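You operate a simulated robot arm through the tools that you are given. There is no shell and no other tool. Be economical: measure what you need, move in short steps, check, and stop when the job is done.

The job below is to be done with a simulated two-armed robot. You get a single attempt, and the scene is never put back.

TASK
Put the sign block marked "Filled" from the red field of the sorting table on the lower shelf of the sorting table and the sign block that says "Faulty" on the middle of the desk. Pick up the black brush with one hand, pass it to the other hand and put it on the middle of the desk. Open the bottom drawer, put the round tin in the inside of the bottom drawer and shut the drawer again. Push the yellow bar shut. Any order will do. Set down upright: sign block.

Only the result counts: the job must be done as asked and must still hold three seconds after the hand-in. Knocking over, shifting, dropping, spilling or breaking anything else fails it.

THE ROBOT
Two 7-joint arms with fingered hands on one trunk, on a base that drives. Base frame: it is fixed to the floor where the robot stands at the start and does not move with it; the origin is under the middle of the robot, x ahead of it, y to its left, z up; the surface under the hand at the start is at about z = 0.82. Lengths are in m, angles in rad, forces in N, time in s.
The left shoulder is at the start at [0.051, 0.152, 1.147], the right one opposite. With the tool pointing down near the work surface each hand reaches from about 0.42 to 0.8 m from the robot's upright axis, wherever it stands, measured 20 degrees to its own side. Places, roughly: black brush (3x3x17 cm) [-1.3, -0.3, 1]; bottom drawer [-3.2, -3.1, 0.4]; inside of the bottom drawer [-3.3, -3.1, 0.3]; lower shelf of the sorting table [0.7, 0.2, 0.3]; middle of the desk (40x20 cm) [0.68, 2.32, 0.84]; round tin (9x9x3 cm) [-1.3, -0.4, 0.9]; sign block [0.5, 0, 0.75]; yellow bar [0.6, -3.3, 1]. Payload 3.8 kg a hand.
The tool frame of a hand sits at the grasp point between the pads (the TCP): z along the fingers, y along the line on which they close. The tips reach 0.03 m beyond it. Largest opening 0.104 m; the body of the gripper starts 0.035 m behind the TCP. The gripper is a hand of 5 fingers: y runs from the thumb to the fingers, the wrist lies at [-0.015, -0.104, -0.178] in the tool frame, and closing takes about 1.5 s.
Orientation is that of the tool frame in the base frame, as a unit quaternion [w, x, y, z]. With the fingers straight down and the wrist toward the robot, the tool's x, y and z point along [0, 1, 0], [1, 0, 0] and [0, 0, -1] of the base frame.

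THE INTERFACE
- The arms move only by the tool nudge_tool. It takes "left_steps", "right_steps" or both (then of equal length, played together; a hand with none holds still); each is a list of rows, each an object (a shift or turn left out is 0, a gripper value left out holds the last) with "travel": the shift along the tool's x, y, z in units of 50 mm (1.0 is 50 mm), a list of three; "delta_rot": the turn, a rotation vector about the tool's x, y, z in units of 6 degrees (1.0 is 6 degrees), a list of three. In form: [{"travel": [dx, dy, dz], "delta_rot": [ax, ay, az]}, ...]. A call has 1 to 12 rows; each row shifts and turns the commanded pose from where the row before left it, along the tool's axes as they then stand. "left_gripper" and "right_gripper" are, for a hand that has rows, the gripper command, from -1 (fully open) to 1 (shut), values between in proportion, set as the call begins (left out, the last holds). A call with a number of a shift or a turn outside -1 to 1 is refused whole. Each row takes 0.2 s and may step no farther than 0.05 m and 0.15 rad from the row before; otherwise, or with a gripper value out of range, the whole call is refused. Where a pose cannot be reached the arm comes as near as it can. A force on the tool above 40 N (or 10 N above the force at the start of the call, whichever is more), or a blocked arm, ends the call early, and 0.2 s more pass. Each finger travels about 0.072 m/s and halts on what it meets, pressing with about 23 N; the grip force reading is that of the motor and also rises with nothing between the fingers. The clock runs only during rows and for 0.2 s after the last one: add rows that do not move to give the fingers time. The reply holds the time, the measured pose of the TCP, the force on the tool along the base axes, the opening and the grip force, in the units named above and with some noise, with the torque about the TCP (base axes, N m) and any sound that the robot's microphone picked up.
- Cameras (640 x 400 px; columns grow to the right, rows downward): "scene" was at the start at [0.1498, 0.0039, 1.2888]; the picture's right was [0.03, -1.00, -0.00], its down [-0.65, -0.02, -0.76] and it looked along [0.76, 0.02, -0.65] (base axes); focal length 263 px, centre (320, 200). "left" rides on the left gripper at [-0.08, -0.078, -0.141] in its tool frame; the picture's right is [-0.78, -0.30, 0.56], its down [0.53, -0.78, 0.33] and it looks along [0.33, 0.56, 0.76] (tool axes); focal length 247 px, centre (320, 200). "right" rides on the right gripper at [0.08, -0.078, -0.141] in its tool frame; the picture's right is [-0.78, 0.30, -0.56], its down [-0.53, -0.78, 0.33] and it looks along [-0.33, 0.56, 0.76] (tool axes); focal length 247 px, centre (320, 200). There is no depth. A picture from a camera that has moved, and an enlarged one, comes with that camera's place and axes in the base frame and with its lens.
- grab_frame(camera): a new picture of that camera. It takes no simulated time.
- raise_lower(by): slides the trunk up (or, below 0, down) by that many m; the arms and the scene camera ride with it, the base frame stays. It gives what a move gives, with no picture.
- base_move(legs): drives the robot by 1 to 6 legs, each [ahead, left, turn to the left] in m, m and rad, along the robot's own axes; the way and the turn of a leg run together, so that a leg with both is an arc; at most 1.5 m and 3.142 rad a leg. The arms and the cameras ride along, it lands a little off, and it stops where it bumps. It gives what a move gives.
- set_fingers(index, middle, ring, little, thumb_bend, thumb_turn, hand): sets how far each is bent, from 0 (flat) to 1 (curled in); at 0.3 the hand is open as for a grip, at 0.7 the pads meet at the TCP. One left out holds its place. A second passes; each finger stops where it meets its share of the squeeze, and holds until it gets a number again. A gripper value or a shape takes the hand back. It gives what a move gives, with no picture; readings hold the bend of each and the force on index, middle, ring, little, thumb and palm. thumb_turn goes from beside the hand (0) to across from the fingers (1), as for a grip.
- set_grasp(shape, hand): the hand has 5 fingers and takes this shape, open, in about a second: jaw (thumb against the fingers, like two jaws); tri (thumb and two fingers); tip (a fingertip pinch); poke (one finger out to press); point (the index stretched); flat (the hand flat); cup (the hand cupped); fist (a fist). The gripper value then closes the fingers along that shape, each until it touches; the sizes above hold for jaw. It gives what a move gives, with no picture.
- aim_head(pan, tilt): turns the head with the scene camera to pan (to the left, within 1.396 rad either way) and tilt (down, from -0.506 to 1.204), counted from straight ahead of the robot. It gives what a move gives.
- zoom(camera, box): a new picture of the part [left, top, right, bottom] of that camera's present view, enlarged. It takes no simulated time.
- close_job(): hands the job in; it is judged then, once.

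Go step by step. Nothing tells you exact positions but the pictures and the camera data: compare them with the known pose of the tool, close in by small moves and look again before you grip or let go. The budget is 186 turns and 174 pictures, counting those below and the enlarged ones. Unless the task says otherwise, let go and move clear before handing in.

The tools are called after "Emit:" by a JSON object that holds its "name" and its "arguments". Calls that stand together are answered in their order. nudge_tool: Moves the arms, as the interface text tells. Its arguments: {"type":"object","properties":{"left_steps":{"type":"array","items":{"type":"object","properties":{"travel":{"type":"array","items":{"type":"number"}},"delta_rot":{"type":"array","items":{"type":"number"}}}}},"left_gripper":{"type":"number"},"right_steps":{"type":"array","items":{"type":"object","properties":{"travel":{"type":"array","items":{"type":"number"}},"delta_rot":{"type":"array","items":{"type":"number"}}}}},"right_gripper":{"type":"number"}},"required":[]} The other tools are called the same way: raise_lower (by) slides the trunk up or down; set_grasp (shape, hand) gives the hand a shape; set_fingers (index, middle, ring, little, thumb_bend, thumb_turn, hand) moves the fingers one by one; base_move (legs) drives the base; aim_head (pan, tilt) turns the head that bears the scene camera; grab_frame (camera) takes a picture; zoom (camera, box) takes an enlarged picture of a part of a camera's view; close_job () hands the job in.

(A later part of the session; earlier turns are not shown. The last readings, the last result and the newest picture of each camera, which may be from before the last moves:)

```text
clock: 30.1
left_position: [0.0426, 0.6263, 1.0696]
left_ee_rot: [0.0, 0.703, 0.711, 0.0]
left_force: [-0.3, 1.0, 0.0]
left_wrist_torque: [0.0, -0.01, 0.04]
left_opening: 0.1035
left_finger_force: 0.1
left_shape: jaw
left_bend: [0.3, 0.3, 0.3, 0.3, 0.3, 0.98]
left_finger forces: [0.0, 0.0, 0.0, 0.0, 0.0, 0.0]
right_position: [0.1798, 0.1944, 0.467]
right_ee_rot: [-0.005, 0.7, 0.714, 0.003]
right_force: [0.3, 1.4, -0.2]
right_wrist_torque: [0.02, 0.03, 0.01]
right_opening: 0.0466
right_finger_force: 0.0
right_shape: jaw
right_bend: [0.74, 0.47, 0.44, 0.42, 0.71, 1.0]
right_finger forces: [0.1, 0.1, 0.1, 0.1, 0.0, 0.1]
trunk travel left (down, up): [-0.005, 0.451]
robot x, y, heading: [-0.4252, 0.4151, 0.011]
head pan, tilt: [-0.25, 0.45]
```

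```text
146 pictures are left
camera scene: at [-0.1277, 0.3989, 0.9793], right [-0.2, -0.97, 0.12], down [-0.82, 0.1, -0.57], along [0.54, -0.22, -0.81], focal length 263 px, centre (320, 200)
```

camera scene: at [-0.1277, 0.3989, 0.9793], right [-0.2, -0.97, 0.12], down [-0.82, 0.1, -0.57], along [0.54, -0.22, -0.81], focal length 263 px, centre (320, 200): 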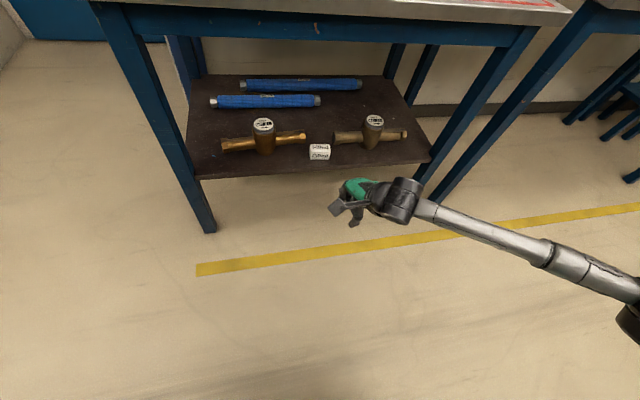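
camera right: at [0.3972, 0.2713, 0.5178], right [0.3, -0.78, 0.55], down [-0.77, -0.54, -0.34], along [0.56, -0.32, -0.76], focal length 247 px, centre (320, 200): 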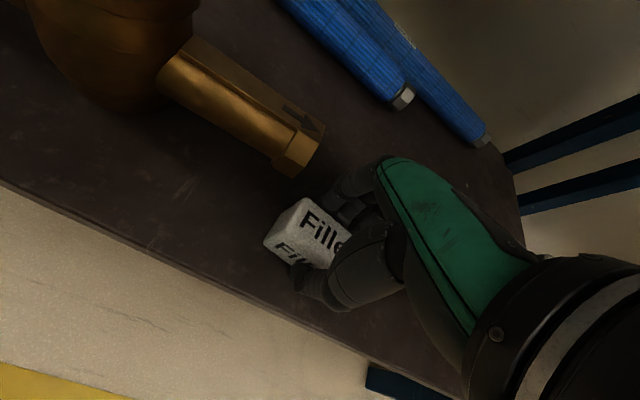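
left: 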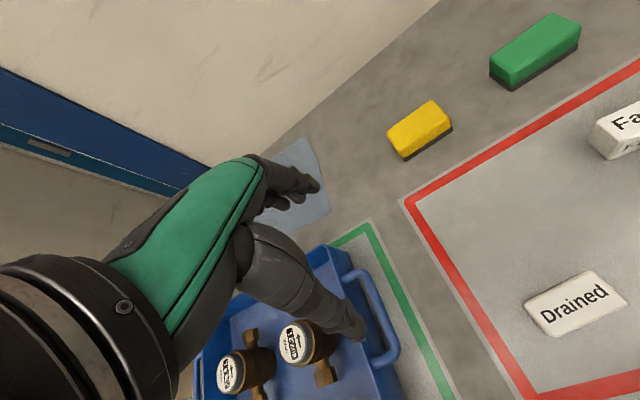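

Filled stands on the shelf. I raise the trunk and right arm again and line up with Faulty.

Emit:
{"name": "raise_lower", "arguments": {"by": 0.22}}

Emit:
{"name": "nudge_tool", "arguments": {"right_steps": [{"travel": [0, -0.5, -0.9]}, {"travel": [0, -0.5, -0.9]}, {"travel": [0, 0, -0.9]}, {"travel": [0, 0, -0.9]}, {"travel": [0, 0, -0.9]}, {"travel": [0, 0, -0.9]}, {"travel": [0, 0, -0.5]}], "right_gripper": -1}}

Emit:
{"name": "aim_head", "arguments": {"pan": 0, "tilt": 0.6}}

Emit:
{"name": "grab_frame", "arguments": {"camera": "scene"}}

Emit:
{"name": "aim_head", "arguments": {"pan": 1.2, "tilt": 0.3}}

Emit:
{"name": "grab_frame", "arguments": {"camera": "scene"}}

```text
clock: 32.4
left_position: [0.0436, 0.6262, 1.2896]
left_ee_rot: [0.0, 0.703, 0.711, 0.0]
left_force: [-0.2, 0.1, -0.4]
left_wrist_torque: [-0.04, -0.02, -0.01]
left_opening: 0.1038
left_finger_force: 0.1
left_shape: jaw
left_bend: [0.3, 0.3, 0.3, 0.3, 0.3, 0.98]
left_finger forces: [0.0, 0.0, 0.0, 0.0, 0.0, 0.0]
right_position: [0.1793, 0.1948, 0.6874]
right_ee_rot: [-0.005, 0.699, 0.715, 0.003]
right_force: [0.3, -0.4, -0.1]
right_wrist_torque: [-0.02, 0.02, 0.02]
right_opening: 0.0464
right_finger_force: 0.0
right_shape: jaw
right_bend: [0.74, 0.47, 0.44, 0.42, 0.71, 1.0]
right_finger forces: [0.1, 0.0, 0.0, 0.0, 0.0, 0.1]
trunk travel left (down, up): [-0.225, 0.231]
robot x, y, heading: [-0.4298, 0.4166, 0.013]
head pan, tilt: [-0.25, 0.45]
```

```text
refused: row 1 steps farther than a row can; nothing moved
```

```text
clock: 33.2
left_position: [0.0434, 0.628, 1.2901]
left_ee_rot: [0.0, 0.704, 0.71, 0.0]
left_force: [-0.3, 0.4, -0.7]
left_wrist_torque: [-0.01, 0.03, 0.03]
left_opening: 0.1037
left_finger_force: 0.0
left_shape: jaw
left_bend: [0.3, 0.3, 0.3, 0.3, 0.3, 0.98]
left_finger forces: [0.1, 0.0, 0.1, 0.0, 0.0, 0.0]
right_position: [0.1813, 0.1954, 0.6871]
right_ee_rot: [-0.005, 0.7, 0.714, 0.002]
right_force: [-1.1, 0.3, -0.5]
right_wrist_torque: [-0.01, 0.01, -0.04]
right_opening: 0.0465
right_finger_force: 0.1
right_shape: jaw
right_bend: [0.74, 0.47, 0.44, 0.42, 0.71, 1.0]
right_finger forces: [0.1, 0.1, 0.0, 0.0, 0.0, 0.1]
trunk travel left (down, up): [-0.225, 0.231]
robot x, y, heading: [-0.4273, 0.4194, 0.009]
head pan, tilt: [0.0, 0.6]
```

```text
145 pictures are left
camera scene: at [-0.28, 0.42, 1.286], right [0.01, -1.0, 0.0], down [-0.68, -0.01, -0.74], along [0.74, 0.01, -0.68], focal length 263 px, centre (320, 200)
```

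scene: 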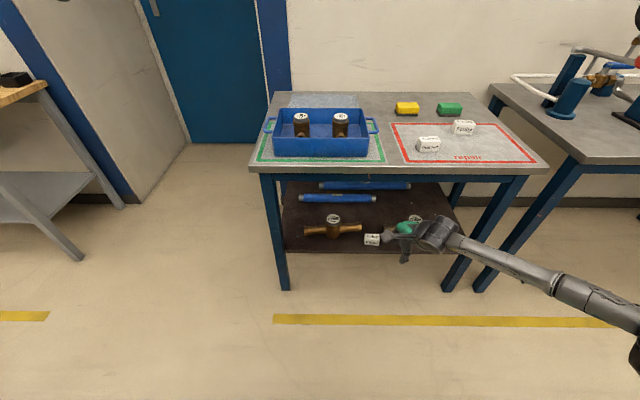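

```text
clock: 34.6
left_position: [0.0431, 0.6277, 1.2898]
left_ee_rot: [0.001, 0.703, 0.711, 0.0]
left_force: [0.1, 0.8, -0.6]
left_wrist_torque: [-0.03, -0.02, 0.03]
left_opening: 0.1038
left_finger_force: 0.0
left_shape: jaw
left_bend: [0.3, 0.3, 0.3, 0.3, 0.3, 0.98]
left_finger forces: [0.0, 0.0, 0.0, 0.0, 0.0, 0.1]
right_position: [0.18, 0.1953, 0.686]
right_ee_rot: [-0.005, 0.7, 0.715, 0.003]
right_force: [-1.0, -0.2, 0.1]
right_wrist_torque: [0.01, 0.0, -0.01]
right_opening: 0.0463
right_finger_force: 0.1
right_shape: jaw
right_bend: [0.74, 0.47, 0.44, 0.42, 0.71, 1.0]
right_finger forces: [0.0, 0.1, 0.1, 0.0, 0.0, 0.0]
trunk travel left (down, up): [-0.225, 0.231]
robot x, y, heading: [-0.4302, 0.4145, 0.009]
head pan, tilt: [1.201, 0.3]
```

```text
144 pictures are left
camera scene: at [-0.3311, 0.5065, 1.3208], right [0.93, -0.35, -0.13], down [-0.24, -0.28, -0.93], along [0.29, 0.89, -0.34], focal length 263 px, centre (320, 200)
```

scene: 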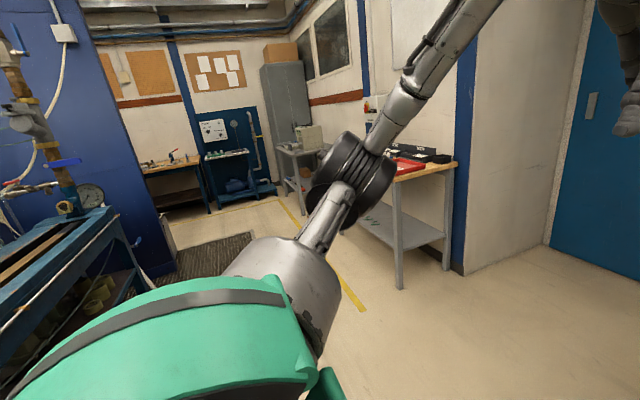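

The desk is the wooden-topped bench to the left. First I raise the right hand and drive so it is above Faulty.

Emit:
{"name": "nudge_tool", "arguments": {"right_steps": [{"travel": [0, 0, -0.95]}, {"travel": [0, 0, -0.95]}, {"travel": [0, 0, -0.95]}, {"travel": [0, 0, -0.95]}, {"travel": [0, 0, -0.95]}, {"travel": [0, 0, -0.95]}], "right_gripper": -1}}

Emit:
{"name": "aim_head", "arguments": {"pan": 0, "tilt": 0.8}}

Emit:
{"name": "base_move", "arguments": {"legs": [[0, -0.28, -0.009], [0.4, 0, 0]]}}

Emit:
{"name": "grab_frame", "arguments": {"camera": "right"}}

Emit:
{"name": "grab_frame", "arguments": {"camera": "scene"}}

```text
clock: 36.0
left_position: [0.0427, 0.6288, 1.2901]
left_ee_rot: [0.0, 0.703, 0.711, 0.0]
left_force: [-0.5, -0.2, -0.2]
left_wrist_torque: [0.04, -0.01, 0.03]
left_opening: 0.1038
left_finger_force: 0.1
left_shape: jaw
left_bend: [0.3, 0.3, 0.3, 0.3, 0.3, 0.98]
left_finger forces: [0.0, 0.0, 0.1, 0.0, 0.1, 0.1]
right_position: [0.1797, 0.1901, 0.9747]
right_ee_rot: [-0.006, 0.7, 0.714, 0.001]
right_force: [-0.3, 0.4, 0.6]
right_wrist_torque: [0.03, 0.0, -0.03]
right_opening: 0.1037
right_finger_force: 0.0
right_shape: jaw
right_bend: [0.3, 0.3, 0.3, 0.3, 0.3, 0.98]
right_finger forces: [0.0, 0.1, 0.1, 0.0, 0.1, 0.0]
trunk travel left (down, up): [-0.225, 0.231]
robot x, y, heading: [-0.4288, 0.4192, 0.013]
head pan, tilt: [1.201, 0.3]
```

```text
clock: 37.4
left_position: [0.0436, 0.6268, 1.2897]
left_ee_rot: [0.0, 0.703, 0.711, 0.0]
left_force: [0.1, 0.9, -0.4]
left_wrist_torque: [0.01, 0.02, 0.02]
left_opening: 0.1039
left_finger_force: 0.0
left_shape: jaw
left_bend: [0.3, 0.3, 0.3, 0.3, 0.3, 0.98]
left_finger forces: [0.0, 0.0, 0.1, 0.0, 0.0, 0.0]
right_position: [0.1809, 0.1901, 0.974]
right_ee_rot: [-0.005, 0.7, 0.714, 0.003]
right_force: [0.3, 0.7, -0.4]
right_wrist_torque: [0.0, 0.02, -0.02]
right_opening: 0.1039
right_finger_force: 0.1
right_shape: jaw
right_bend: [0.3, 0.3, 0.3, 0.3, 0.3, 0.98]
right_finger forces: [0.1, 0.1, 0.0, 0.0, 0.0, 0.0]
trunk travel left (down, up): [-0.225, 0.231]
robot x, y, heading: [-0.4306, 0.4183, 0.005]
head pan, tilt: [0.0, 0.799]
```

```text
clock: 41.4
left_position: [0.4462, 0.3389, 1.2902]
left_ee_rot: [0.0, 0.707, 0.707, 0.0]
left_force: [0.1, -0.2, -0.4]
left_wrist_torque: [0.0, 0.01, 0.0]
left_opening: 0.1038
left_finger_force: 0.2
left_shape: jaw
left_bend: [0.3, 0.3, 0.3, 0.3, 0.3, 0.98]
left_finger forces: [0.0, 0.0, 0.0, 0.1, 0.0, 0.0]
right_position: [0.5792, -0.0984, 0.9758]
right_ee_rot: [-0.005, 0.704, 0.71, 0.003]
right_force: [-0.2, 0.5, 1.4]
right_wrist_torque: [-0.01, 0.0, 0.01]
right_opening: 0.1037
right_finger_force: 0.1
right_shape: jaw
right_bend: [0.3, 0.3, 0.3, 0.3, 0.3, 0.98]
right_finger forces: [0.0, 0.0, 0.0, 0.0, 0.1, 0.0]
trunk travel left (down, up): [-0.225, 0.231]
robot x, y, heading: [-0.0268, 0.1401, -0.004]
head pan, tilt: [0.0, 0.799]
```

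```text
143 pictures are left
camera right: at [0.5027, -0.0213, 1.1165], right [0.3, -0.78, 0.55], down [-0.77, -0.54, -0.34], along [0.56, -0.32, -0.77], focal length 247 px, centre (320, 200)
```

right: 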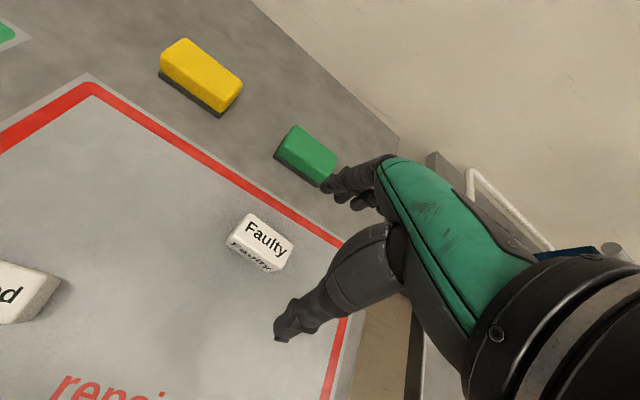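

```text
142 pictures are left
camera scene: at [0.1113, 0.1368, 1.2705], right [0.0, -1.0, 0.0], down [-0.81, 0.0, -0.59], along [0.59, 0.0, -0.81], focal length 263 px, centre (320, 200)
```

scene: 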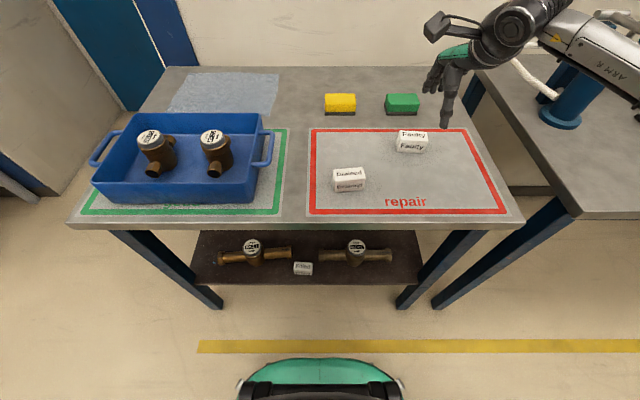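

Faulty is at about (0.604, -0.083). I shift and descend, then close and check.

Emit:
{"name": "nudge_tool", "arguments": {"right_steps": [{"travel": [0.3, 0.5, 0]}, {"travel": [0, 0, 0.9]}, {"travel": [0, 0, 0.6]}, {}]}}

Emit:
{"name": "grab_frame", "arguments": {"camera": "right"}}

```text
clock: 42.4
left_position: [0.4477, 0.3394, 1.2905]
left_ee_rot: [0.0, 0.708, 0.706, 0.0]
left_force: [-0.7, -0.1, 0.0]
left_wrist_torque: [0.01, -0.01, 0.01]
left_opening: 0.1036
left_finger_force: 0.1
left_shape: jaw
left_bend: [0.3, 0.3, 0.3, 0.3, 0.3, 0.98]
left_finger forces: [0.0, 0.0, 0.0, 0.1, 0.0, 0.0]
right_position: [0.6043, -0.082, 0.8998]
right_ee_rot: [-0.005, 0.704, 0.71, 0.001]
right_force: [-0.4, 0.1, -0.7]
right_wrist_torque: [0.01, 0.0, -0.01]
right_opening: 0.1037
right_finger_force: 0.2
right_shape: jaw
right_bend: [0.3, 0.3, 0.3, 0.3, 0.3, 0.98]
right_finger forces: [0.0, 0.1, 0.1, 0.0, 0.1, 0.0]
trunk travel left (down, up): [-0.225, 0.231]
robot x, y, heading: [-0.0266, 0.1362, 0.0]
head pan, tilt: [0.0, 0.799]
```

```text
141 pictures are left
camera right: at [0.5289, -0.0043, 1.0419], right [0.3, -0.78, 0.55], down [-0.77, -0.54, -0.33], along [0.56, -0.32, -0.77], focal length 247 px, centre (320, 200)
```

right: 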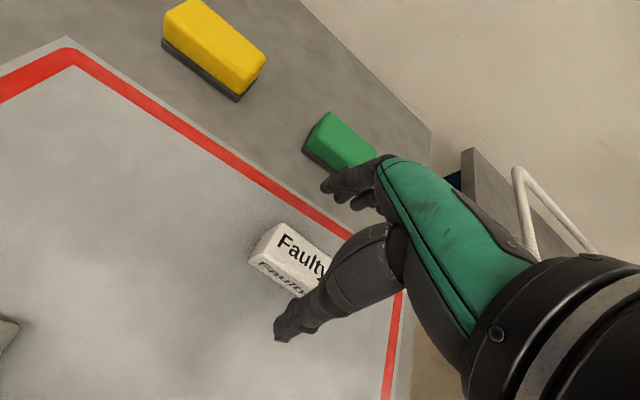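

Emit:
{"name": "nudge_tool", "arguments": {"right_steps": [{"travel": [-0.05, 0, 0.5]}, {"travel": [0, 0, 0.3]}, {}]}}

Emit:
{"name": "nudge_tool", "arguments": {"right_steps": [{}, {}, {}, {}, {}, {}, {}, {}], "right_gripper": 1}}

Emit:
{"name": "nudge_tool", "arguments": {"right_steps": [{"travel": [0, 0, -0.4]}, {"travel": [0, 0, -0.9]}, {"travel": [0, 0, -0.9]}, {"travel": [0, 0, -0.9]}]}}

Emit:
{"name": "grab_frame", "arguments": {"camera": "right"}}

```text
clock: 43.2
left_position: [0.4473, 0.3392, 1.289]
left_ee_rot: [0.001, 0.708, 0.707, 0.0]
left_force: [-0.3, 0.2, 0.2]
left_wrist_torque: [0.01, -0.02, 0.03]
left_opening: 0.1037
left_finger_force: 0.1
left_shape: jaw
left_bend: [0.3, 0.3, 0.3, 0.3, 0.3, 0.98]
left_finger forces: [0.0, 0.0, 0.1, 0.1, 0.1, 0.1]
right_position: [0.6065, -0.0867, 0.859]
right_ee_rot: [-0.005, 0.705, 0.709, 0.002]
right_force: [0.2, -0.4, 0.0]
right_wrist_torque: [0.02, -0.03, -0.01]
right_opening: 0.1037
right_finger_force: 0.0
right_shape: jaw
right_bend: [0.3, 0.3, 0.3, 0.3, 0.3, 0.98]
right_finger forces: [0.1, 0.0, 0.1, 0.0, 0.1, 0.1]
trunk travel left (down, up): [-0.225, 0.231]
robot x, y, heading: [-0.0275, 0.1355, 0.003]
head pan, tilt: [0.0, 0.799]
```

```text
clock: 45.0
left_position: [0.448, 0.3398, 1.2898]
left_ee_rot: [0.0, 0.708, 0.706, 0.0]
left_force: [1.0, -0.4, -0.6]
left_wrist_torque: [0.02, 0.02, -0.03]
left_opening: 0.1035
left_finger_force: 0.0
left_shape: jaw
left_bend: [0.3, 0.3, 0.3, 0.3, 0.3, 0.98]
left_finger forces: [0.1, 0.1, 0.1, 0.0, 0.0, 0.1]
right_position: [0.6066, -0.085, 0.859]
right_ee_rot: [-0.004, 0.705, 0.71, 0.002]
right_force: [-1.4, -0.4, 0.7]
right_wrist_torque: [0.0, 0.02, -0.02]
right_opening: 0.0289
right_finger_force: 23.0
right_shape: jaw
right_bend: [0.74, 0.56, 0.56, 0.56, 0.74, 1.0]
right_finger forces: [11.6, 6.1, 2.6, 0.0, 20.2, 0.0]
trunk travel left (down, up): [-0.225, 0.231]
robot x, y, heading: [-0.0283, 0.1342, -0.003]
head pan, tilt: [0.0, 0.799]
```

```text
clock: 46.0
left_position: [0.446, 0.3411, 1.2894]
left_ee_rot: [0.0, 0.708, 0.706, 0.0]
left_force: [-0.4, 0.5, 0.6]
left_wrist_torque: [-0.02, -0.03, 0.0]
left_opening: 0.1037
left_finger_force: 0.1
left_shape: jaw
left_bend: [0.3, 0.3, 0.3, 0.3, 0.3, 0.98]
left_finger forces: [0.0, 0.0, 0.1, 0.0, 0.0, 0.0]
right_position: [0.6091, -0.0837, 1.0128]
right_ee_rot: [-0.005, 0.704, 0.71, 0.003]
right_force: [-0.4, 0.8, -0.5]
right_wrist_torque: [0.0, 0.03, 0.03]
right_opening: 0.029
right_finger_force: 22.6
right_shape: jaw
right_bend: [0.74, 0.56, 0.56, 0.56, 0.74, 1.0]
right_finger forces: [11.6, 6.1, 2.6, 0.1, 20.2, 0.0]
trunk travel left (down, up): [-0.225, 0.231]
robot x, y, heading: [-0.0295, 0.1379, -0.004]
head pan, tilt: [0.0, 0.799]
```

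```text
140 pictures are left
camera right: at [0.5324, -0.005, 1.1547], right [0.3, -0.78, 0.55], down [-0.77, -0.54, -0.33], along [0.56, -0.32, -0.77], focal length 247 px, centre (320, 200)
```

right: 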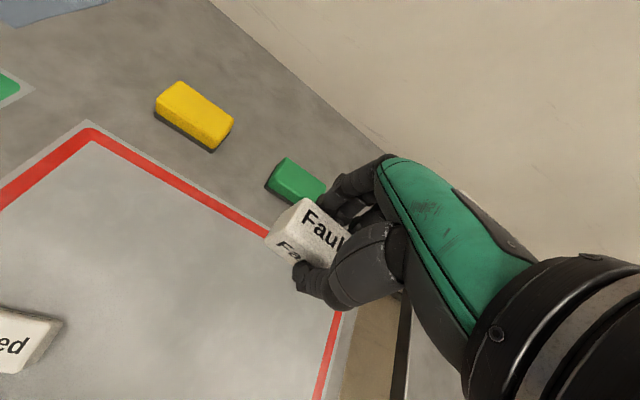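

Faulty is held. I back off and look left to plan the drive to the desk.

Emit:
{"name": "base_move", "arguments": {"legs": [[-0.4, 0, 0], [0, 1.0, 0]]}}

Emit:
{"name": "aim_head", "arguments": {"pan": 0.5, "tilt": 0.4}}

Emit:
{"name": "grab_frame", "arguments": {"camera": "scene"}}

```text
clock: 53.2
left_position: [0.0686, 1.3143, 1.2897]
left_ee_rot: [0.0, 0.717, 0.697, -0.001]
left_force: [0.3, 0.2, -0.1]
left_wrist_torque: [-0.01, 0.01, 0.01]
left_opening: 0.1036
left_finger_force: 0.1
left_shape: jaw
left_bend: [0.3, 0.3, 0.3, 0.3, 0.3, 0.98]
left_finger forces: [0.1, 0.0, 0.1, 0.0, 0.0, 0.0]
right_position: [0.2203, 0.8881, 1.013]
right_ee_rot: [-0.005, 0.713, 0.701, 0.002]
right_force: [0.4, 0.1, -1.2]
right_wrist_torque: [-0.01, -0.01, -0.04]
right_opening: 0.0291
right_finger_force: 23.1
right_shape: jaw
right_bend: [0.74, 0.56, 0.56, 0.56, 0.74, 1.0]
right_finger forces: [11.6, 6.2, 2.7, 0.0, 20.2, 0.1]
trunk travel left (down, up): [-0.225, 0.231]
robot x, y, heading: [-0.4111, 1.123, -0.036]
head pan, tilt: [0.0, 0.799]
```

```text
clock: 54.2
left_position: [0.0692, 1.3146, 1.2886]
left_ee_rot: [0.0, 0.717, 0.697, 0.0]
left_force: [0.1, -0.6, -0.1]
left_wrist_torque: [-0.01, -0.01, 0.0]
left_opening: 0.1037
left_finger_force: 0.0
left_shape: jaw
left_bend: [0.3, 0.3, 0.3, 0.3, 0.3, 0.98]
left_finger forces: [0.1, 0.0, 0.0, 0.0, 0.0, 0.0]
right_position: [0.2209, 0.8868, 1.012]
right_ee_rot: [-0.005, 0.713, 0.701, 0.002]
right_force: [-0.2, 0.3, -0.7]
right_wrist_torque: [-0.02, 0.01, -0.01]
right_opening: 0.0289
right_finger_force: 22.7
right_shape: jaw
right_bend: [0.74, 0.56, 0.56, 0.56, 0.74, 1.0]
right_finger forces: [11.6, 6.1, 2.5, 0.1, 20.2, 0.1]
trunk travel left (down, up): [-0.225, 0.231]
robot x, y, heading: [-0.4058, 1.1216, -0.032]
head pan, tilt: [0.499, 0.4]
```

```text
139 pictures are left
camera scene: at [-0.2646, 1.1639, 1.3049], right [0.45, -0.89, -0.07], down [-0.47, -0.17, -0.86], along [0.76, 0.42, -0.5], focal length 263 px, centre (320, 200)
```

scene: 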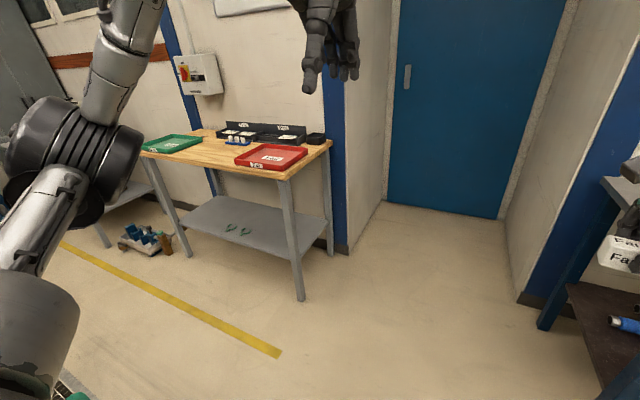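

The desk's front edge is at x≈0.57, y from 1.78 to 2.78, with the middle free between red and green trays. I drive left, then look at the desk square-on.

Emit:
{"name": "base_move", "arguments": {"legs": [[0, 0.67, 0.036], [0, 0.67, 0]]}}

Emit:
{"name": "aim_head", "arguments": {"pan": 0, "tilt": 0.6}}

Emit:
{"name": "grab_frame", "arguments": {"camera": "scene"}}

```text
clock: 61.1
left_position: [0.0781, 2.659, 1.2901]
left_ee_rot: [-0.001, 0.707, 0.708, 0.0]
left_force: [0.1, 0.2, -0.7]
left_wrist_torque: [-0.01, -0.02, 0.0]
left_opening: 0.1038
left_finger_force: 0.0
left_shape: jaw
left_bend: [0.3, 0.3, 0.3, 0.3, 0.3, 0.98]
left_finger forces: [0.0, 0.0, 0.0, 0.0, 0.0, 0.0]
right_position: [0.242, 2.2376, 1.0114]
right_ee_rot: [-0.005, 0.702, 0.712, 0.002]
right_force: [0.0, -0.1, -0.6]
right_wrist_torque: [0.02, 0.0, -0.01]
right_opening: 0.0292
right_finger_force: 22.6
right_shape: jaw
right_bend: [0.74, 0.56, 0.56, 0.56, 0.74, 1.0]
right_finger forces: [11.6, 6.1, 2.6, 0.1, 20.2, 0.0]
trunk travel left (down, up): [-0.225, 0.231]
robot x, y, heading: [-0.3993, 2.4495, 0.002]
head pan, tilt: [0.499, 0.4]
```

```text
clock: 62.1
left_position: [0.078, 2.6583, 1.2895]
left_ee_rot: [0.0, 0.706, 0.708, 0.0]
left_force: [0.0, -0.7, 0.3]
left_wrist_torque: [0.04, 0.01, 0.02]
left_opening: 0.1036
left_finger_force: 0.0
left_shape: jaw
left_bend: [0.3, 0.3, 0.3, 0.3, 0.3, 0.98]
left_finger forces: [0.1, 0.0, 0.0, 0.0, 0.0, 0.0]
right_position: [0.2417, 2.237, 1.0125]
right_ee_rot: [-0.005, 0.703, 0.711, 0.003]
right_force: [-0.7, 0.8, -0.7]
right_wrist_torque: [-0.02, -0.01, -0.02]
right_opening: 0.0291
right_finger_force: 23.4
right_shape: jaw
right_bend: [0.74, 0.56, 0.56, 0.56, 0.74, 1.0]
right_finger forces: [11.6, 6.2, 2.7, 0.0, 20.2, 0.0]
trunk travel left (down, up): [-0.225, 0.231]
robot x, y, heading: [-0.3962, 2.4546, -0.001]
head pan, tilt: [0.0, 0.6]
```

```text
138 pictures are left
camera scene: at [-0.2467, 2.4542, 1.286], right [0.0, -1.0, 0.0], down [-0.68, 0.0, -0.74], along [0.74, 0.0, -0.68], focal length 263 px, centre (320, 200)
```

scene: 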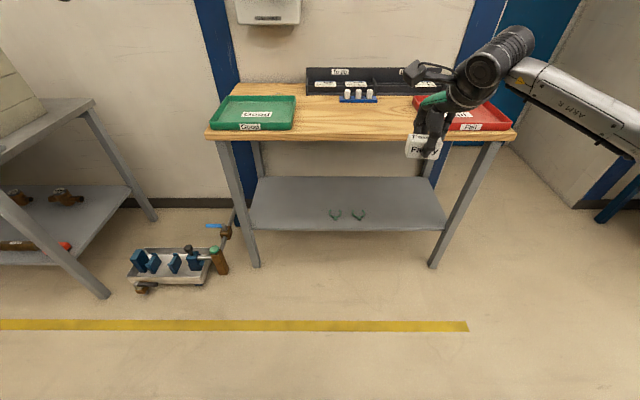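

The desk centre is about (0.68, 2.32) and clear. I drive forward 0.43 m so the right hand is over it.

Emit:
{"name": "base_move", "arguments": {"legs": [[0.425, 0, 0]]}}

Emit:
{"name": "nudge_tool", "arguments": {"right_steps": [{"travel": [0, 0, 0.9]}, {"travel": [0, 0, 0.6]}, {"travel": [0, 0, 0.3]}, {}]}}

Emit:
{"name": "grab_frame", "arguments": {"camera": "right"}}

Emit:
{"name": "grab_frame", "arguments": {"camera": "scene"}}

```text
clock: 64.7
left_position: [0.4999, 2.6574, 1.29]
left_ee_rot: [0.0, 0.708, 0.706, 0.0]
left_force: [-0.1, -0.2, -0.1]
left_wrist_torque: [-0.01, 0.02, -0.02]
left_opening: 0.1037
left_finger_force: 0.1
left_shape: jaw
left_bend: [0.3, 0.3, 0.3, 0.3, 0.3, 0.98]
left_finger forces: [0.0, 0.0, 0.0, 0.0, 0.1, 0.1]
right_position: [0.6634, 2.2341, 1.0132]
right_ee_rot: [-0.005, 0.704, 0.71, 0.003]
right_force: [-0.1, -0.3, -0.3]
right_wrist_torque: [-0.02, -0.01, -0.01]
right_opening: 0.0289
right_finger_force: 23.1
right_shape: jaw
right_bend: [0.74, 0.56, 0.56, 0.56, 0.74, 1.0]
right_finger forces: [11.7, 6.2, 2.6, 0.1, 20.1, 0.0]
trunk travel left (down, up): [-0.225, 0.231]
robot x, y, heading: [0.0279, 2.4548, -0.005]
head pan, tilt: [0.0, 0.6]
```

```text
clock: 65.7
left_position: [0.5004, 2.6569, 1.2908]
left_ee_rot: [0.0, 0.708, 0.707, 0.0]
left_force: [-0.3, 0.3, 0.0]
left_wrist_torque: [0.01, 0.0, 0.03]
left_opening: 0.1035
left_finger_force: 0.0
left_shape: jaw
left_bend: [0.3, 0.3, 0.3, 0.3, 0.3, 0.98]
left_finger forces: [0.0, 0.0, 0.1, 0.0, 0.1, 0.1]
right_position: [0.66, 2.2357, 0.9228]
right_ee_rot: [-0.004, 0.704, 0.71, 0.002]
right_force: [0.0, 0.1, -0.5]
right_wrist_torque: [0.03, -0.03, -0.02]
right_opening: 0.0291
right_finger_force: 23.4
right_shape: jaw
right_bend: [0.74, 0.56, 0.56, 0.56, 0.74, 1.0]
right_finger forces: [11.5, 6.1, 2.6, 0.0, 20.2, 0.0]
trunk travel left (down, up): [-0.225, 0.231]
robot x, y, heading: [0.0266, 2.4509, 0.002]
head pan, tilt: [0.0, 0.6]
```

```text
137 pictures are left
camera right: at [0.5845, 2.3137, 1.0652], right [0.31, -0.78, 0.55], down [-0.77, -0.54, -0.33], along [0.56, -0.32, -0.77], focal length 247 px, centre (320, 200)
```

right: 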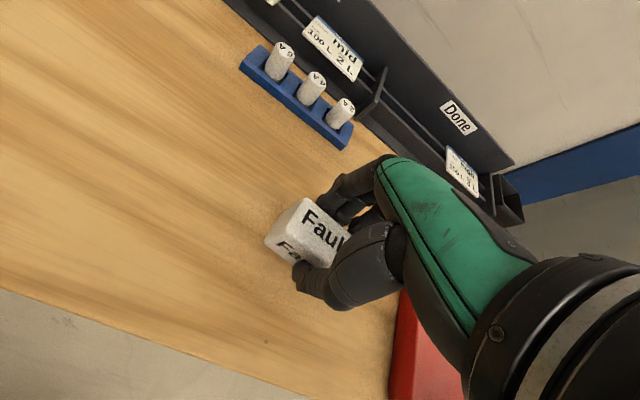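

```text
136 pictures are left
camera scene: at [0.175, 2.4542, 1.286], right [0.0, -1.0, 0.0], down [-0.68, 0.0, -0.74], along [0.74, 0.0, -0.68], focal length 263 px, centre (320, 200)
```

scene: 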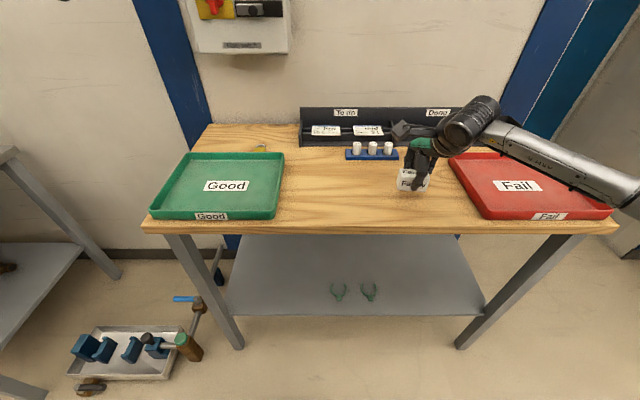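

Emit:
{"name": "nudge_tool", "arguments": {"right_steps": [{"travel": [0.5, 0.1, 0]}, {"travel": [0, 0, 0.5]}, {}]}}

Emit:
{"name": "nudge_tool", "arguments": {"right_steps": [{"travel": [0, 0, 0.2]}, {}]}}

Emit:
{"name": "nudge_tool", "arguments": {"right_steps": [{"travel": [0, 0, 0.15]}, {}]}}

```text
clock: 66.5
left_position: [0.4999, 2.6575, 1.2911]
left_ee_rot: [-0.001, 0.708, 0.706, 0.0]
left_force: [-0.5, -0.5, 0.8]
left_wrist_torque: [-0.01, 0.03, 0.01]
left_opening: 0.1039
left_finger_force: 0.0
left_shape: jaw
left_bend: [0.3, 0.3, 0.3, 0.3, 0.3, 0.98]
left_finger forces: [0.0, 0.1, 0.1, 0.0, 0.0, 0.1]
right_position: [0.6669, 2.2595, 0.8982]
right_ee_rot: [-0.005, 0.704, 0.71, 0.002]
right_force: [0.7, 0.2, -1.7]
right_wrist_torque: [-0.02, 0.02, -0.02]
right_opening: 0.029
right_finger_force: 23.2
right_shape: jaw
right_bend: [0.74, 0.56, 0.56, 0.56, 0.75, 1.0]
right_finger forces: [11.6, 6.0, 2.6, 0.1, 20.4, 0.0]
trunk travel left (down, up): [-0.225, 0.231]
robot x, y, heading: [0.0251, 2.4535, -0.001]
head pan, tilt: [0.0, 0.6]
```

```text
clock: 67.1
left_position: [0.4996, 2.6583, 1.291]
left_ee_rot: [0.001, 0.707, 0.707, 0.0]
left_force: [0.3, -1.1, -0.3]
left_wrist_torque: [0.03, -0.04, 0.03]
left_opening: 0.1036
left_finger_force: 0.1
left_shape: jaw
left_bend: [0.3, 0.3, 0.3, 0.3, 0.3, 0.98]
left_finger forces: [0.1, 0.1, 0.0, 0.0, 0.0, 0.0]
right_position: [0.6688, 2.2616, 0.8896]
right_ee_rot: [-0.003, 0.704, 0.71, 0.003]
right_force: [0.7, -0.9, 6.8]
right_wrist_torque: [0.01, -0.06, -0.01]
right_opening: 0.029
right_finger_force: 23.6
right_shape: jaw
right_bend: [0.74, 0.56, 0.56, 0.56, 0.74, 1.0]
right_finger forces: [12.2, 6.8, 3.0, 0.0, 21.8, 0.0]
trunk travel left (down, up): [-0.225, 0.231]
robot x, y, heading: [0.0274, 2.4525, 0.001]
head pan, tilt: [0.0, 0.6]
```

```text
clock: 67.7
left_position: [0.4954, 2.6578, 1.2927]
left_ee_rot: [0.001, 0.708, 0.706, 0.001]
left_force: [-0.2, 0.0, -1.2]
left_wrist_torque: [0.0, 0.0, 0.02]
left_opening: 0.104
left_finger_force: 0.2
left_shape: jaw
left_bend: [0.3, 0.3, 0.3, 0.3, 0.3, 0.98]
left_finger forces: [0.0, 0.1, 0.0, 0.1, 0.1, 0.1]
right_position: [0.6679, 2.2615, 0.887]
right_ee_rot: [-0.001, 0.704, 0.71, 0.007]
right_force: [1.7, -3.2, 30.3]
right_wrist_torque: [-0.15, -0.07, 0.02]
right_opening: 0.0309
right_finger_force: 22.8
right_shape: jaw
right_bend: [0.74, 0.55, 0.56, 0.56, 0.75, 1.0]
right_finger forces: [15.0, 8.7, 3.3, 0.0, 25.4, 0.0]
trunk travel left (down, up): [-0.225, 0.231]
robot x, y, heading: [0.0278, 2.4525, -0.003]
head pan, tilt: [0.0, 0.6]
```

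Contact at TCP z≈0.889, so the block stands on the desk (surface ≈0.85). I relieve and release, then raise the hand.

Emit:
{"name": "nudge_tool", "arguments": {"right_steps": [{"travel": [0, 0, -0.12]}, {}]}}

Emit:
{"name": "nudge_tool", "arguments": {"right_steps": [{}, {}, {}, {}, {}], "right_gripper": -0.3}}

Emit:
{"name": "nudge_tool", "arguments": {"right_steps": [{"travel": [0, 0, -0.4]}, {"travel": [0, 0, -0.8]}, {"travel": [0, 0, -0.9]}, {"travel": [0, 0, -0.9]}]}}

Emit:
{"name": "grab_frame", "arguments": {"camera": "right"}}

```text
clock: 68.3
left_position: [0.4981, 2.6585, 1.291]
left_ee_rot: [0.0, 0.707, 0.707, 0.0]
left_force: [-0.8, -0.1, -0.3]
left_wrist_torque: [0.01, 0.01, 0.01]
left_opening: 0.104
left_finger_force: 0.0
left_shape: jaw
left_bend: [0.3, 0.3, 0.3, 0.3, 0.3, 0.98]
left_finger forces: [0.0, 0.0, 0.0, 0.0, 0.0, 0.0]
right_position: [0.6681, 2.2611, 0.8872]
right_ee_rot: [-0.004, 0.705, 0.71, 0.003]
right_force: [2.7, -1.9, 20.9]
right_wrist_torque: [-0.09, -0.19, 0.0]
right_opening: 0.0314
right_finger_force: 22.8
right_shape: jaw
right_bend: [0.74, 0.55, 0.55, 0.56, 0.75, 1.0]
right_finger forces: [14.7, 8.4, 3.1, 0.1, 23.1, 0.0]
trunk travel left (down, up): [-0.225, 0.231]
robot x, y, heading: [0.024, 2.4528, -0.0]
head pan, tilt: [0.0, 0.6]
```

```text
clock: 69.5
left_position: [0.5001, 2.6572, 1.2896]
left_ee_rot: [0.0, 0.708, 0.707, 0.0]
left_force: [-0.5, 0.0, 0.5]
left_wrist_torque: [0.0, 0.01, 0.01]
left_opening: 0.1037
left_finger_force: 0.0
left_shape: jaw
left_bend: [0.3, 0.3, 0.3, 0.3, 0.3, 0.98]
left_finger forces: [0.0, 0.0, 0.0, 0.0, 0.0, 0.0]
right_position: [0.6695, 2.2602, 0.8859]
right_ee_rot: [-0.004, 0.704, 0.71, 0.002]
right_force: [0.4, 0.5, 0.3]
right_wrist_torque: [0.02, -0.01, -0.02]
right_opening: 0.0673
right_finger_force: 0.0
right_shape: jaw
right_bend: [0.28, 0.39, 0.36, 0.36, 0.62, 1.0]
right_finger forces: [0.0, 0.0, 0.1, 0.1, 0.0, 0.0]
trunk travel left (down, up): [-0.225, 0.231]
robot x, y, heading: [0.0272, 2.4554, 0.004]
head pan, tilt: [0.0, 0.6]
```

```text
clock: 70.5
left_position: [0.5001, 2.659, 1.2904]
left_ee_rot: [0.0, 0.707, 0.707, 0.0]
left_force: [0.0, 1.0, 0.2]
left_wrist_torque: [-0.02, -0.02, 0.02]
left_opening: 0.1037
left_finger_force: 0.0
left_shape: jaw
left_bend: [0.3, 0.3, 0.3, 0.3, 0.3, 0.98]
left_finger forces: [0.0, 0.0, 0.0, 0.0, 0.0, 0.0]
right_position: [0.6677, 2.2543, 1.0372]
right_ee_rot: [-0.005, 0.704, 0.71, 0.002]
right_force: [0.2, 0.2, -0.2]
right_wrist_torque: [-0.02, 0.0, -0.01]
right_opening: 0.0671
right_finger_force: 0.0
right_shape: jaw
right_bend: [0.28, 0.39, 0.36, 0.36, 0.62, 1.0]
right_finger forces: [0.0, 0.0, 0.1, 0.0, 0.1, 0.0]
trunk travel left (down, up): [-0.225, 0.231]
robot x, y, heading: [0.0296, 2.4511, -0.002]
head pan, tilt: [0.0, 0.6]
```

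```text
135 pictures are left
camera right: at [0.592, 2.3309, 1.1795], right [0.31, -0.78, 0.55], down [-0.77, -0.54, -0.33], along [0.56, -0.32, -0.77], focal length 247 px, centre (320, 200)
```

right: 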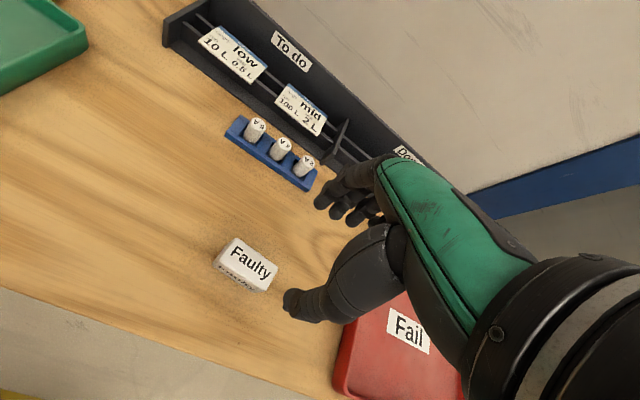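

Faulty stands in the middle of the desk. Now I retract the right hand, back off and go look for the brush and tin.

Emit:
{"name": "base_move", "arguments": {"legs": [[-0.42, 0, 0], [0, -1.3, 0], [0, -1.2, 0]]}}

Emit:
{"name": "nudge_tool", "arguments": {"right_steps": [{"travel": [0, -0.8, -0.5]}, {"travel": [0, -0.8, -0.5]}, {"travel": [0, -0.8, -0.5]}, {"travel": [0, -0.8, -0.5]}], "right_gripper": -1}}

Emit:
{"name": "aim_head", "arguments": {"pan": 1.39, "tilt": 0.35}}

Emit:
{"name": "grab_frame", "arguments": {"camera": "scene"}}

Emit:
{"name": "aim_head", "arguments": {"pan": -1.39, "tilt": 0.35}}

Emit:
{"name": "grab_frame", "arguments": {"camera": "scene"}}

```text
clock: 84.9
left_position: [0.0556, 0.131, 1.29]
left_ee_rot: [0.0, 0.713, 0.701, 0.0]
left_force: [1.0, 0.5, 0.9]
left_wrist_torque: [0.02, -0.02, 0.01]
left_opening: 0.1039
left_finger_force: 0.0
left_shape: jaw
left_bend: [0.3, 0.3, 0.3, 0.3, 0.3, 0.98]
left_finger forces: [0.1, 0.0, 0.0, 0.0, 0.0, 0.0]
right_position: [0.2183, -0.2759, 1.0378]
right_ee_rot: [-0.005, 0.709, 0.705, 0.002]
right_force: [-0.2, 0.5, 0.5]
right_wrist_torque: [-0.01, -0.02, -0.01]
right_opening: 0.067
right_finger_force: 0.2
right_shape: jaw
right_bend: [0.28, 0.39, 0.36, 0.36, 0.62, 1.0]
right_finger forces: [0.0, 0.0, 0.1, 0.0, 0.1, 0.0]
trunk travel left (down, up): [-0.225, 0.231]
robot x, y, heading: [-0.4225, -0.0673, -0.012]
head pan, tilt: [0.0, 0.6]
```

```text
clock: 85.9
left_position: [0.0552, 0.1308, 1.2899]
left_ee_rot: [0.001, 0.713, 0.702, 0.001]
left_force: [-0.7, 0.8, 1.1]
left_wrist_torque: [0.01, 0.01, 0.03]
left_opening: 0.1036
left_finger_force: 0.0
left_shape: jaw
left_bend: [0.3, 0.3, 0.3, 0.3, 0.3, 0.98]
left_finger forces: [0.1, 0.0, 0.1, 0.0, 0.0, 0.1]
right_position: [0.0548, -0.2744, 1.1377]
right_ee_rot: [-0.005, 0.71, 0.704, 0.003]
right_force: [-0.2, -0.1, 0.2]
right_wrist_torque: [-0.01, -0.02, 0.01]
right_opening: 0.1041
right_finger_force: 0.0
right_shape: jaw
right_bend: [0.3, 0.3, 0.3, 0.3, 0.3, 0.98]
right_finger forces: [0.0, 0.0, 0.0, 0.0, 0.0, 0.0]
trunk travel left (down, up): [-0.225, 0.231]
robot x, y, heading: [-0.421, -0.0693, -0.012]
head pan, tilt: [0.0, 0.6]
```

```text
clock: 87.5
left_position: [0.0565, 0.1298, 1.2901]
left_ee_rot: [0.0, 0.713, 0.701, 0.0]
left_force: [0.1, 0.0, -0.4]
left_wrist_torque: [0.03, 0.01, 0.0]
left_opening: 0.1037
left_finger_force: 0.0
left_shape: jaw
left_bend: [0.3, 0.3, 0.3, 0.3, 0.3, 0.98]
left_finger forces: [0.0, 0.0, 0.0, 0.0, 0.1, 0.0]
right_position: [0.0581, -0.2731, 1.1356]
right_ee_rot: [-0.005, 0.709, 0.705, 0.002]
right_force: [0.2, 0.6, -0.3]
right_wrist_torque: [0.01, -0.03, 0.01]
right_opening: 0.1037
right_finger_force: 0.1
right_shape: jaw
right_bend: [0.3, 0.3, 0.3, 0.3, 0.3, 0.98]
right_finger forces: [0.1, 0.0, 0.1, 0.0, 0.1, 0.0]
trunk travel left (down, up): [-0.225, 0.231]
robot x, y, heading: [-0.4177, -0.0664, -0.013]
head pan, tilt: [1.389, 0.351]
```

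```text
134 pictures are left
camera scene: at [-0.3379, 0.0246, 1.3186], right [0.97, -0.2, -0.14], down [-0.2, -0.34, -0.92], along [0.13, 0.92, -0.36], focal length 263 px, centre (320, 200)
```

scene: 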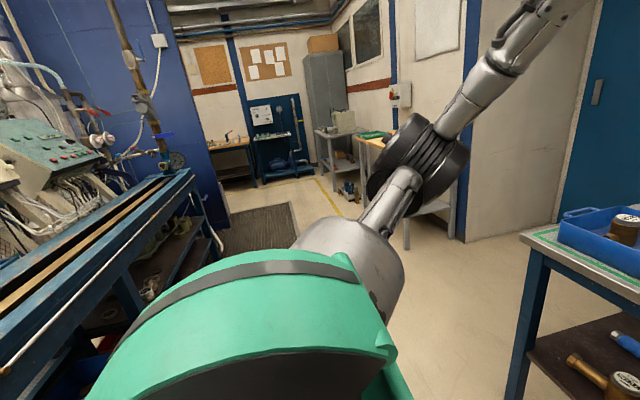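

```text
clock: 89.9
left_position: [0.0553, 0.1303, 1.2897]
left_ee_rot: [0.0, 0.712, 0.702, 0.0]
left_force: [-1.1, -0.1, 0.6]
left_wrist_torque: [0.0, 0.0, 0.03]
left_opening: 0.1035
left_finger_force: 0.1
left_shape: jaw
left_bend: [0.3, 0.3, 0.3, 0.3, 0.3, 0.98]
left_finger forces: [0.0, 0.1, 0.0, 0.0, 0.0, 0.1]
right_position: [0.058, -0.2729, 1.1351]
right_ee_rot: [-0.005, 0.709, 0.705, 0.003]
right_force: [0.7, 0.3, -0.7]
right_wrist_torque: [0.01, 0.0, 0.01]
right_opening: 0.1038
right_finger_force: 0.1
right_shape: jaw
right_bend: [0.3, 0.3, 0.3, 0.3, 0.3, 0.98]
right_finger forces: [0.1, 0.0, 0.0, 0.1, 0.0, 0.0]
trunk travel left (down, up): [-0.225, 0.231]
robot x, y, heading: [-0.4198, -0.0686, -0.015]
head pan, tilt: [-1.389, 0.351]
```

```text
133 pictures are left
camera scene: at [-0.3408, -0.1585, 1.3186], right [-0.98, -0.17, 0.14], down [-0.19, 0.34, -0.92], along [0.11, -0.93, -0.36], focal length 263 px, centre (320, 200)
```

scene: 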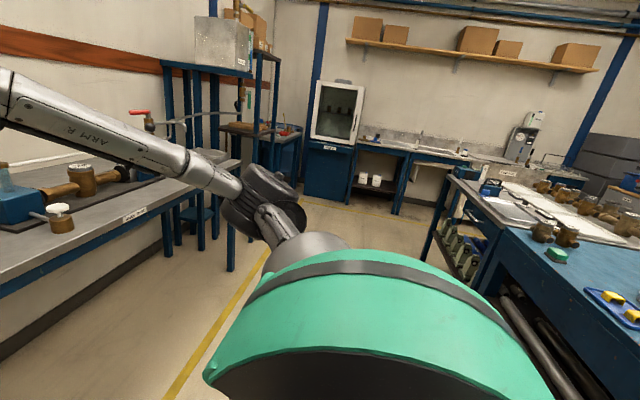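

The long test bench is behind me with its front edge at x≈-1.02. I turn around to face it.

Emit:
{"name": "base_move", "arguments": {"legs": [[0.05, -0.28, 0], [0, 0, 3.141]]}}

Emit:
{"name": "aim_head", "arguments": {"pan": 0, "tilt": 0.5}}

Emit:
{"name": "grab_frame", "arguments": {"camera": "scene"}}

```text
clock: 99.2
left_position: [-0.8504, -0.5398, 1.2903]
left_ee_rot: [0.0, -0.702, 0.712, 0.0]
left_force: [-0.6, 0.0, -0.3]
left_wrist_torque: [-0.02, 0.0, -0.05]
left_opening: 0.1039
left_finger_force: 0.1
left_shape: jaw
left_bend: [0.3, 0.3, 0.3, 0.3, 0.3, 0.98]
left_finger forces: [0.1, 0.0, 0.0, 0.0, 0.0, 0.0]
right_position: [-0.8533, -0.1351, 1.136]
right_ee_rot: [-0.002, -0.706, 0.708, -0.005]
right_force: [0.5, 0.2, 0.4]
right_wrist_torque: [0.01, 0.01, 0.0]
right_opening: 0.1039
right_finger_force: 0.0
right_shape: jaw
right_bend: [0.3, 0.3, 0.3, 0.3, 0.3, 0.98]
right_finger forces: [0.0, 0.1, 0.0, 0.0, 0.1, 0.0]
trunk travel left (down, up): [-0.225, 0.231]
robot x, y, heading: [-0.3759, -0.3403, 3.124]
head pan, tilt: [-1.389, 0.351]
```

```text
clock: 100.8
left_position: [-0.8514, -0.5387, 1.29]
left_ee_rot: [-0.001, -0.702, 0.712, 0.0]
left_force: [-0.5, 0.5, -0.5]
left_wrist_torque: [-0.02, 0.01, 0.0]
left_opening: 0.1037
left_finger_force: 0.2
left_shape: jaw
left_bend: [0.3, 0.3, 0.3, 0.3, 0.3, 0.98]
left_finger forces: [0.0, 0.1, 0.1, 0.1, 0.0, 0.0]
right_position: [-0.8545, -0.1352, 1.1352]
right_ee_rot: [-0.003, -0.706, 0.708, -0.005]
right_force: [0.1, -0.2, -0.3]
right_wrist_torque: [0.0, -0.01, 0.01]
right_opening: 0.104
right_finger_force: 0.1
right_shape: jaw
right_bend: [0.3, 0.3, 0.3, 0.3, 0.3, 0.98]
right_finger forces: [0.0, 0.0, 0.0, 0.1, 0.0, 0.1]
trunk travel left (down, up): [-0.225, 0.231]
robot x, y, heading: [-0.3733, -0.3407, 3.131]
head pan, tilt: [0.0, 0.499]
```

```text
132 pictures are left
camera scene: at [-0.5305, -0.3368, 1.2946], right [0.01, 1.0, 0.0], down [0.6, -0.01, -0.8], along [-0.8, 0.01, -0.6], focal length 263 px, centre (320, 200)
```

scene: 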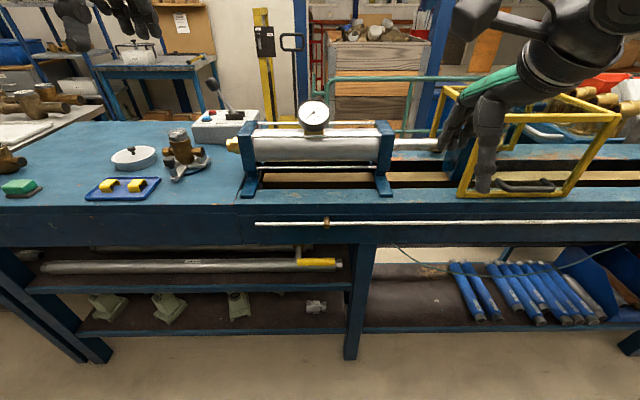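

Emit:
{"name": "zoom", "arguments": {"camera": "scene", "box": [0, 80, 240, 230]}}

Emit:
{"name": "zoom", "arguments": {"camera": "scene", "box": [200, 60, 440, 210]}}

Emit:
{"name": "grab_frame", "arguments": {"camera": "right"}}

Emit:
{"name": "grab_frame", "arguments": {"camera": "left"}}

```text
2.67 times, centred on (120, 155) of scene
camera zoom: at [-0.5305, -0.3368, 1.2946], right [0.01, 1.0, 0.0], down [0.6, -0.01, -0.8], along [-0.8, 0.01, -0.6], focal length 701 px, centre (853, 320)
```

zoom: 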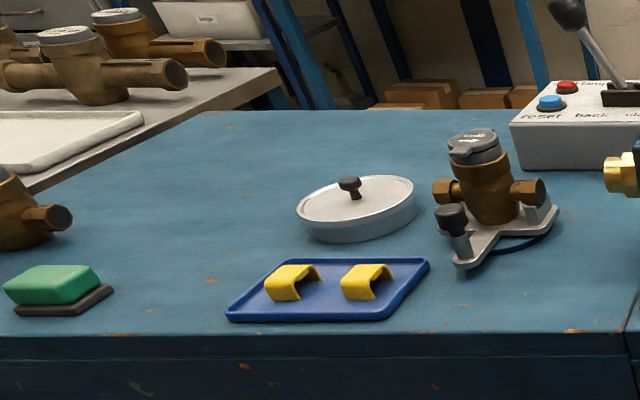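

```text
2.67 times, centred on (320, 135) of scene
camera zoom: at [-0.5305, -0.3368, 1.2946], right [0.01, 1.0, 0.0], down [0.6, -0.01, -0.8], along [-0.8, 0.01, -0.6], focal length 701 px, centre (320, 373)
```

zoom: 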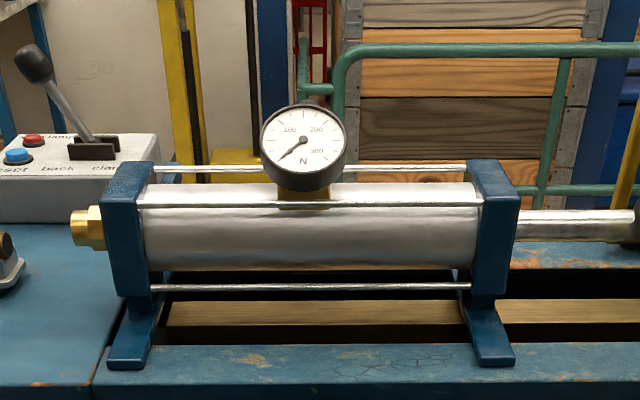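

```text
129 pictures are left
camera right: at [-0.7752, -0.2141, 1.278], right [-0.3, 0.78, 0.55], down [0.78, 0.53, -0.33], along [-0.55, 0.33, -0.77], focal length 247 px, centre (320, 200)
```

right: 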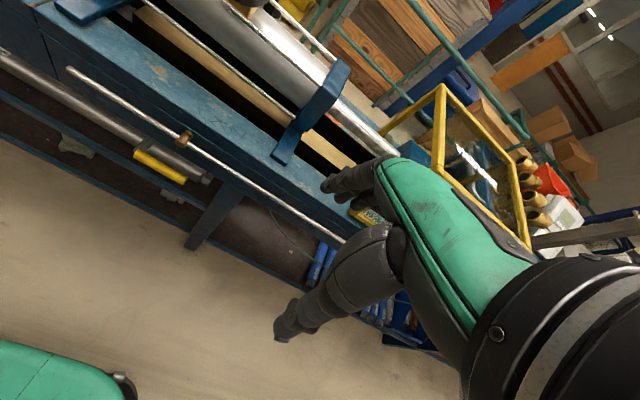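

```text
128 pictures are left
camera left: at [-0.7722, -0.4602, 1.4318], right [0.31, 0.77, -0.56], down [0.77, -0.55, -0.33], along [-0.56, -0.33, -0.76], focal length 247 px, centre (320, 200)
```

left: 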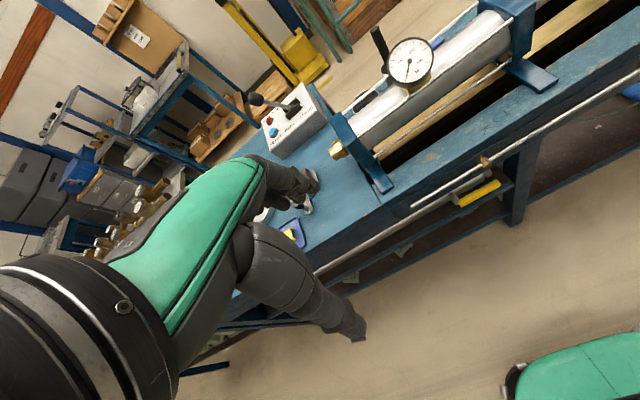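

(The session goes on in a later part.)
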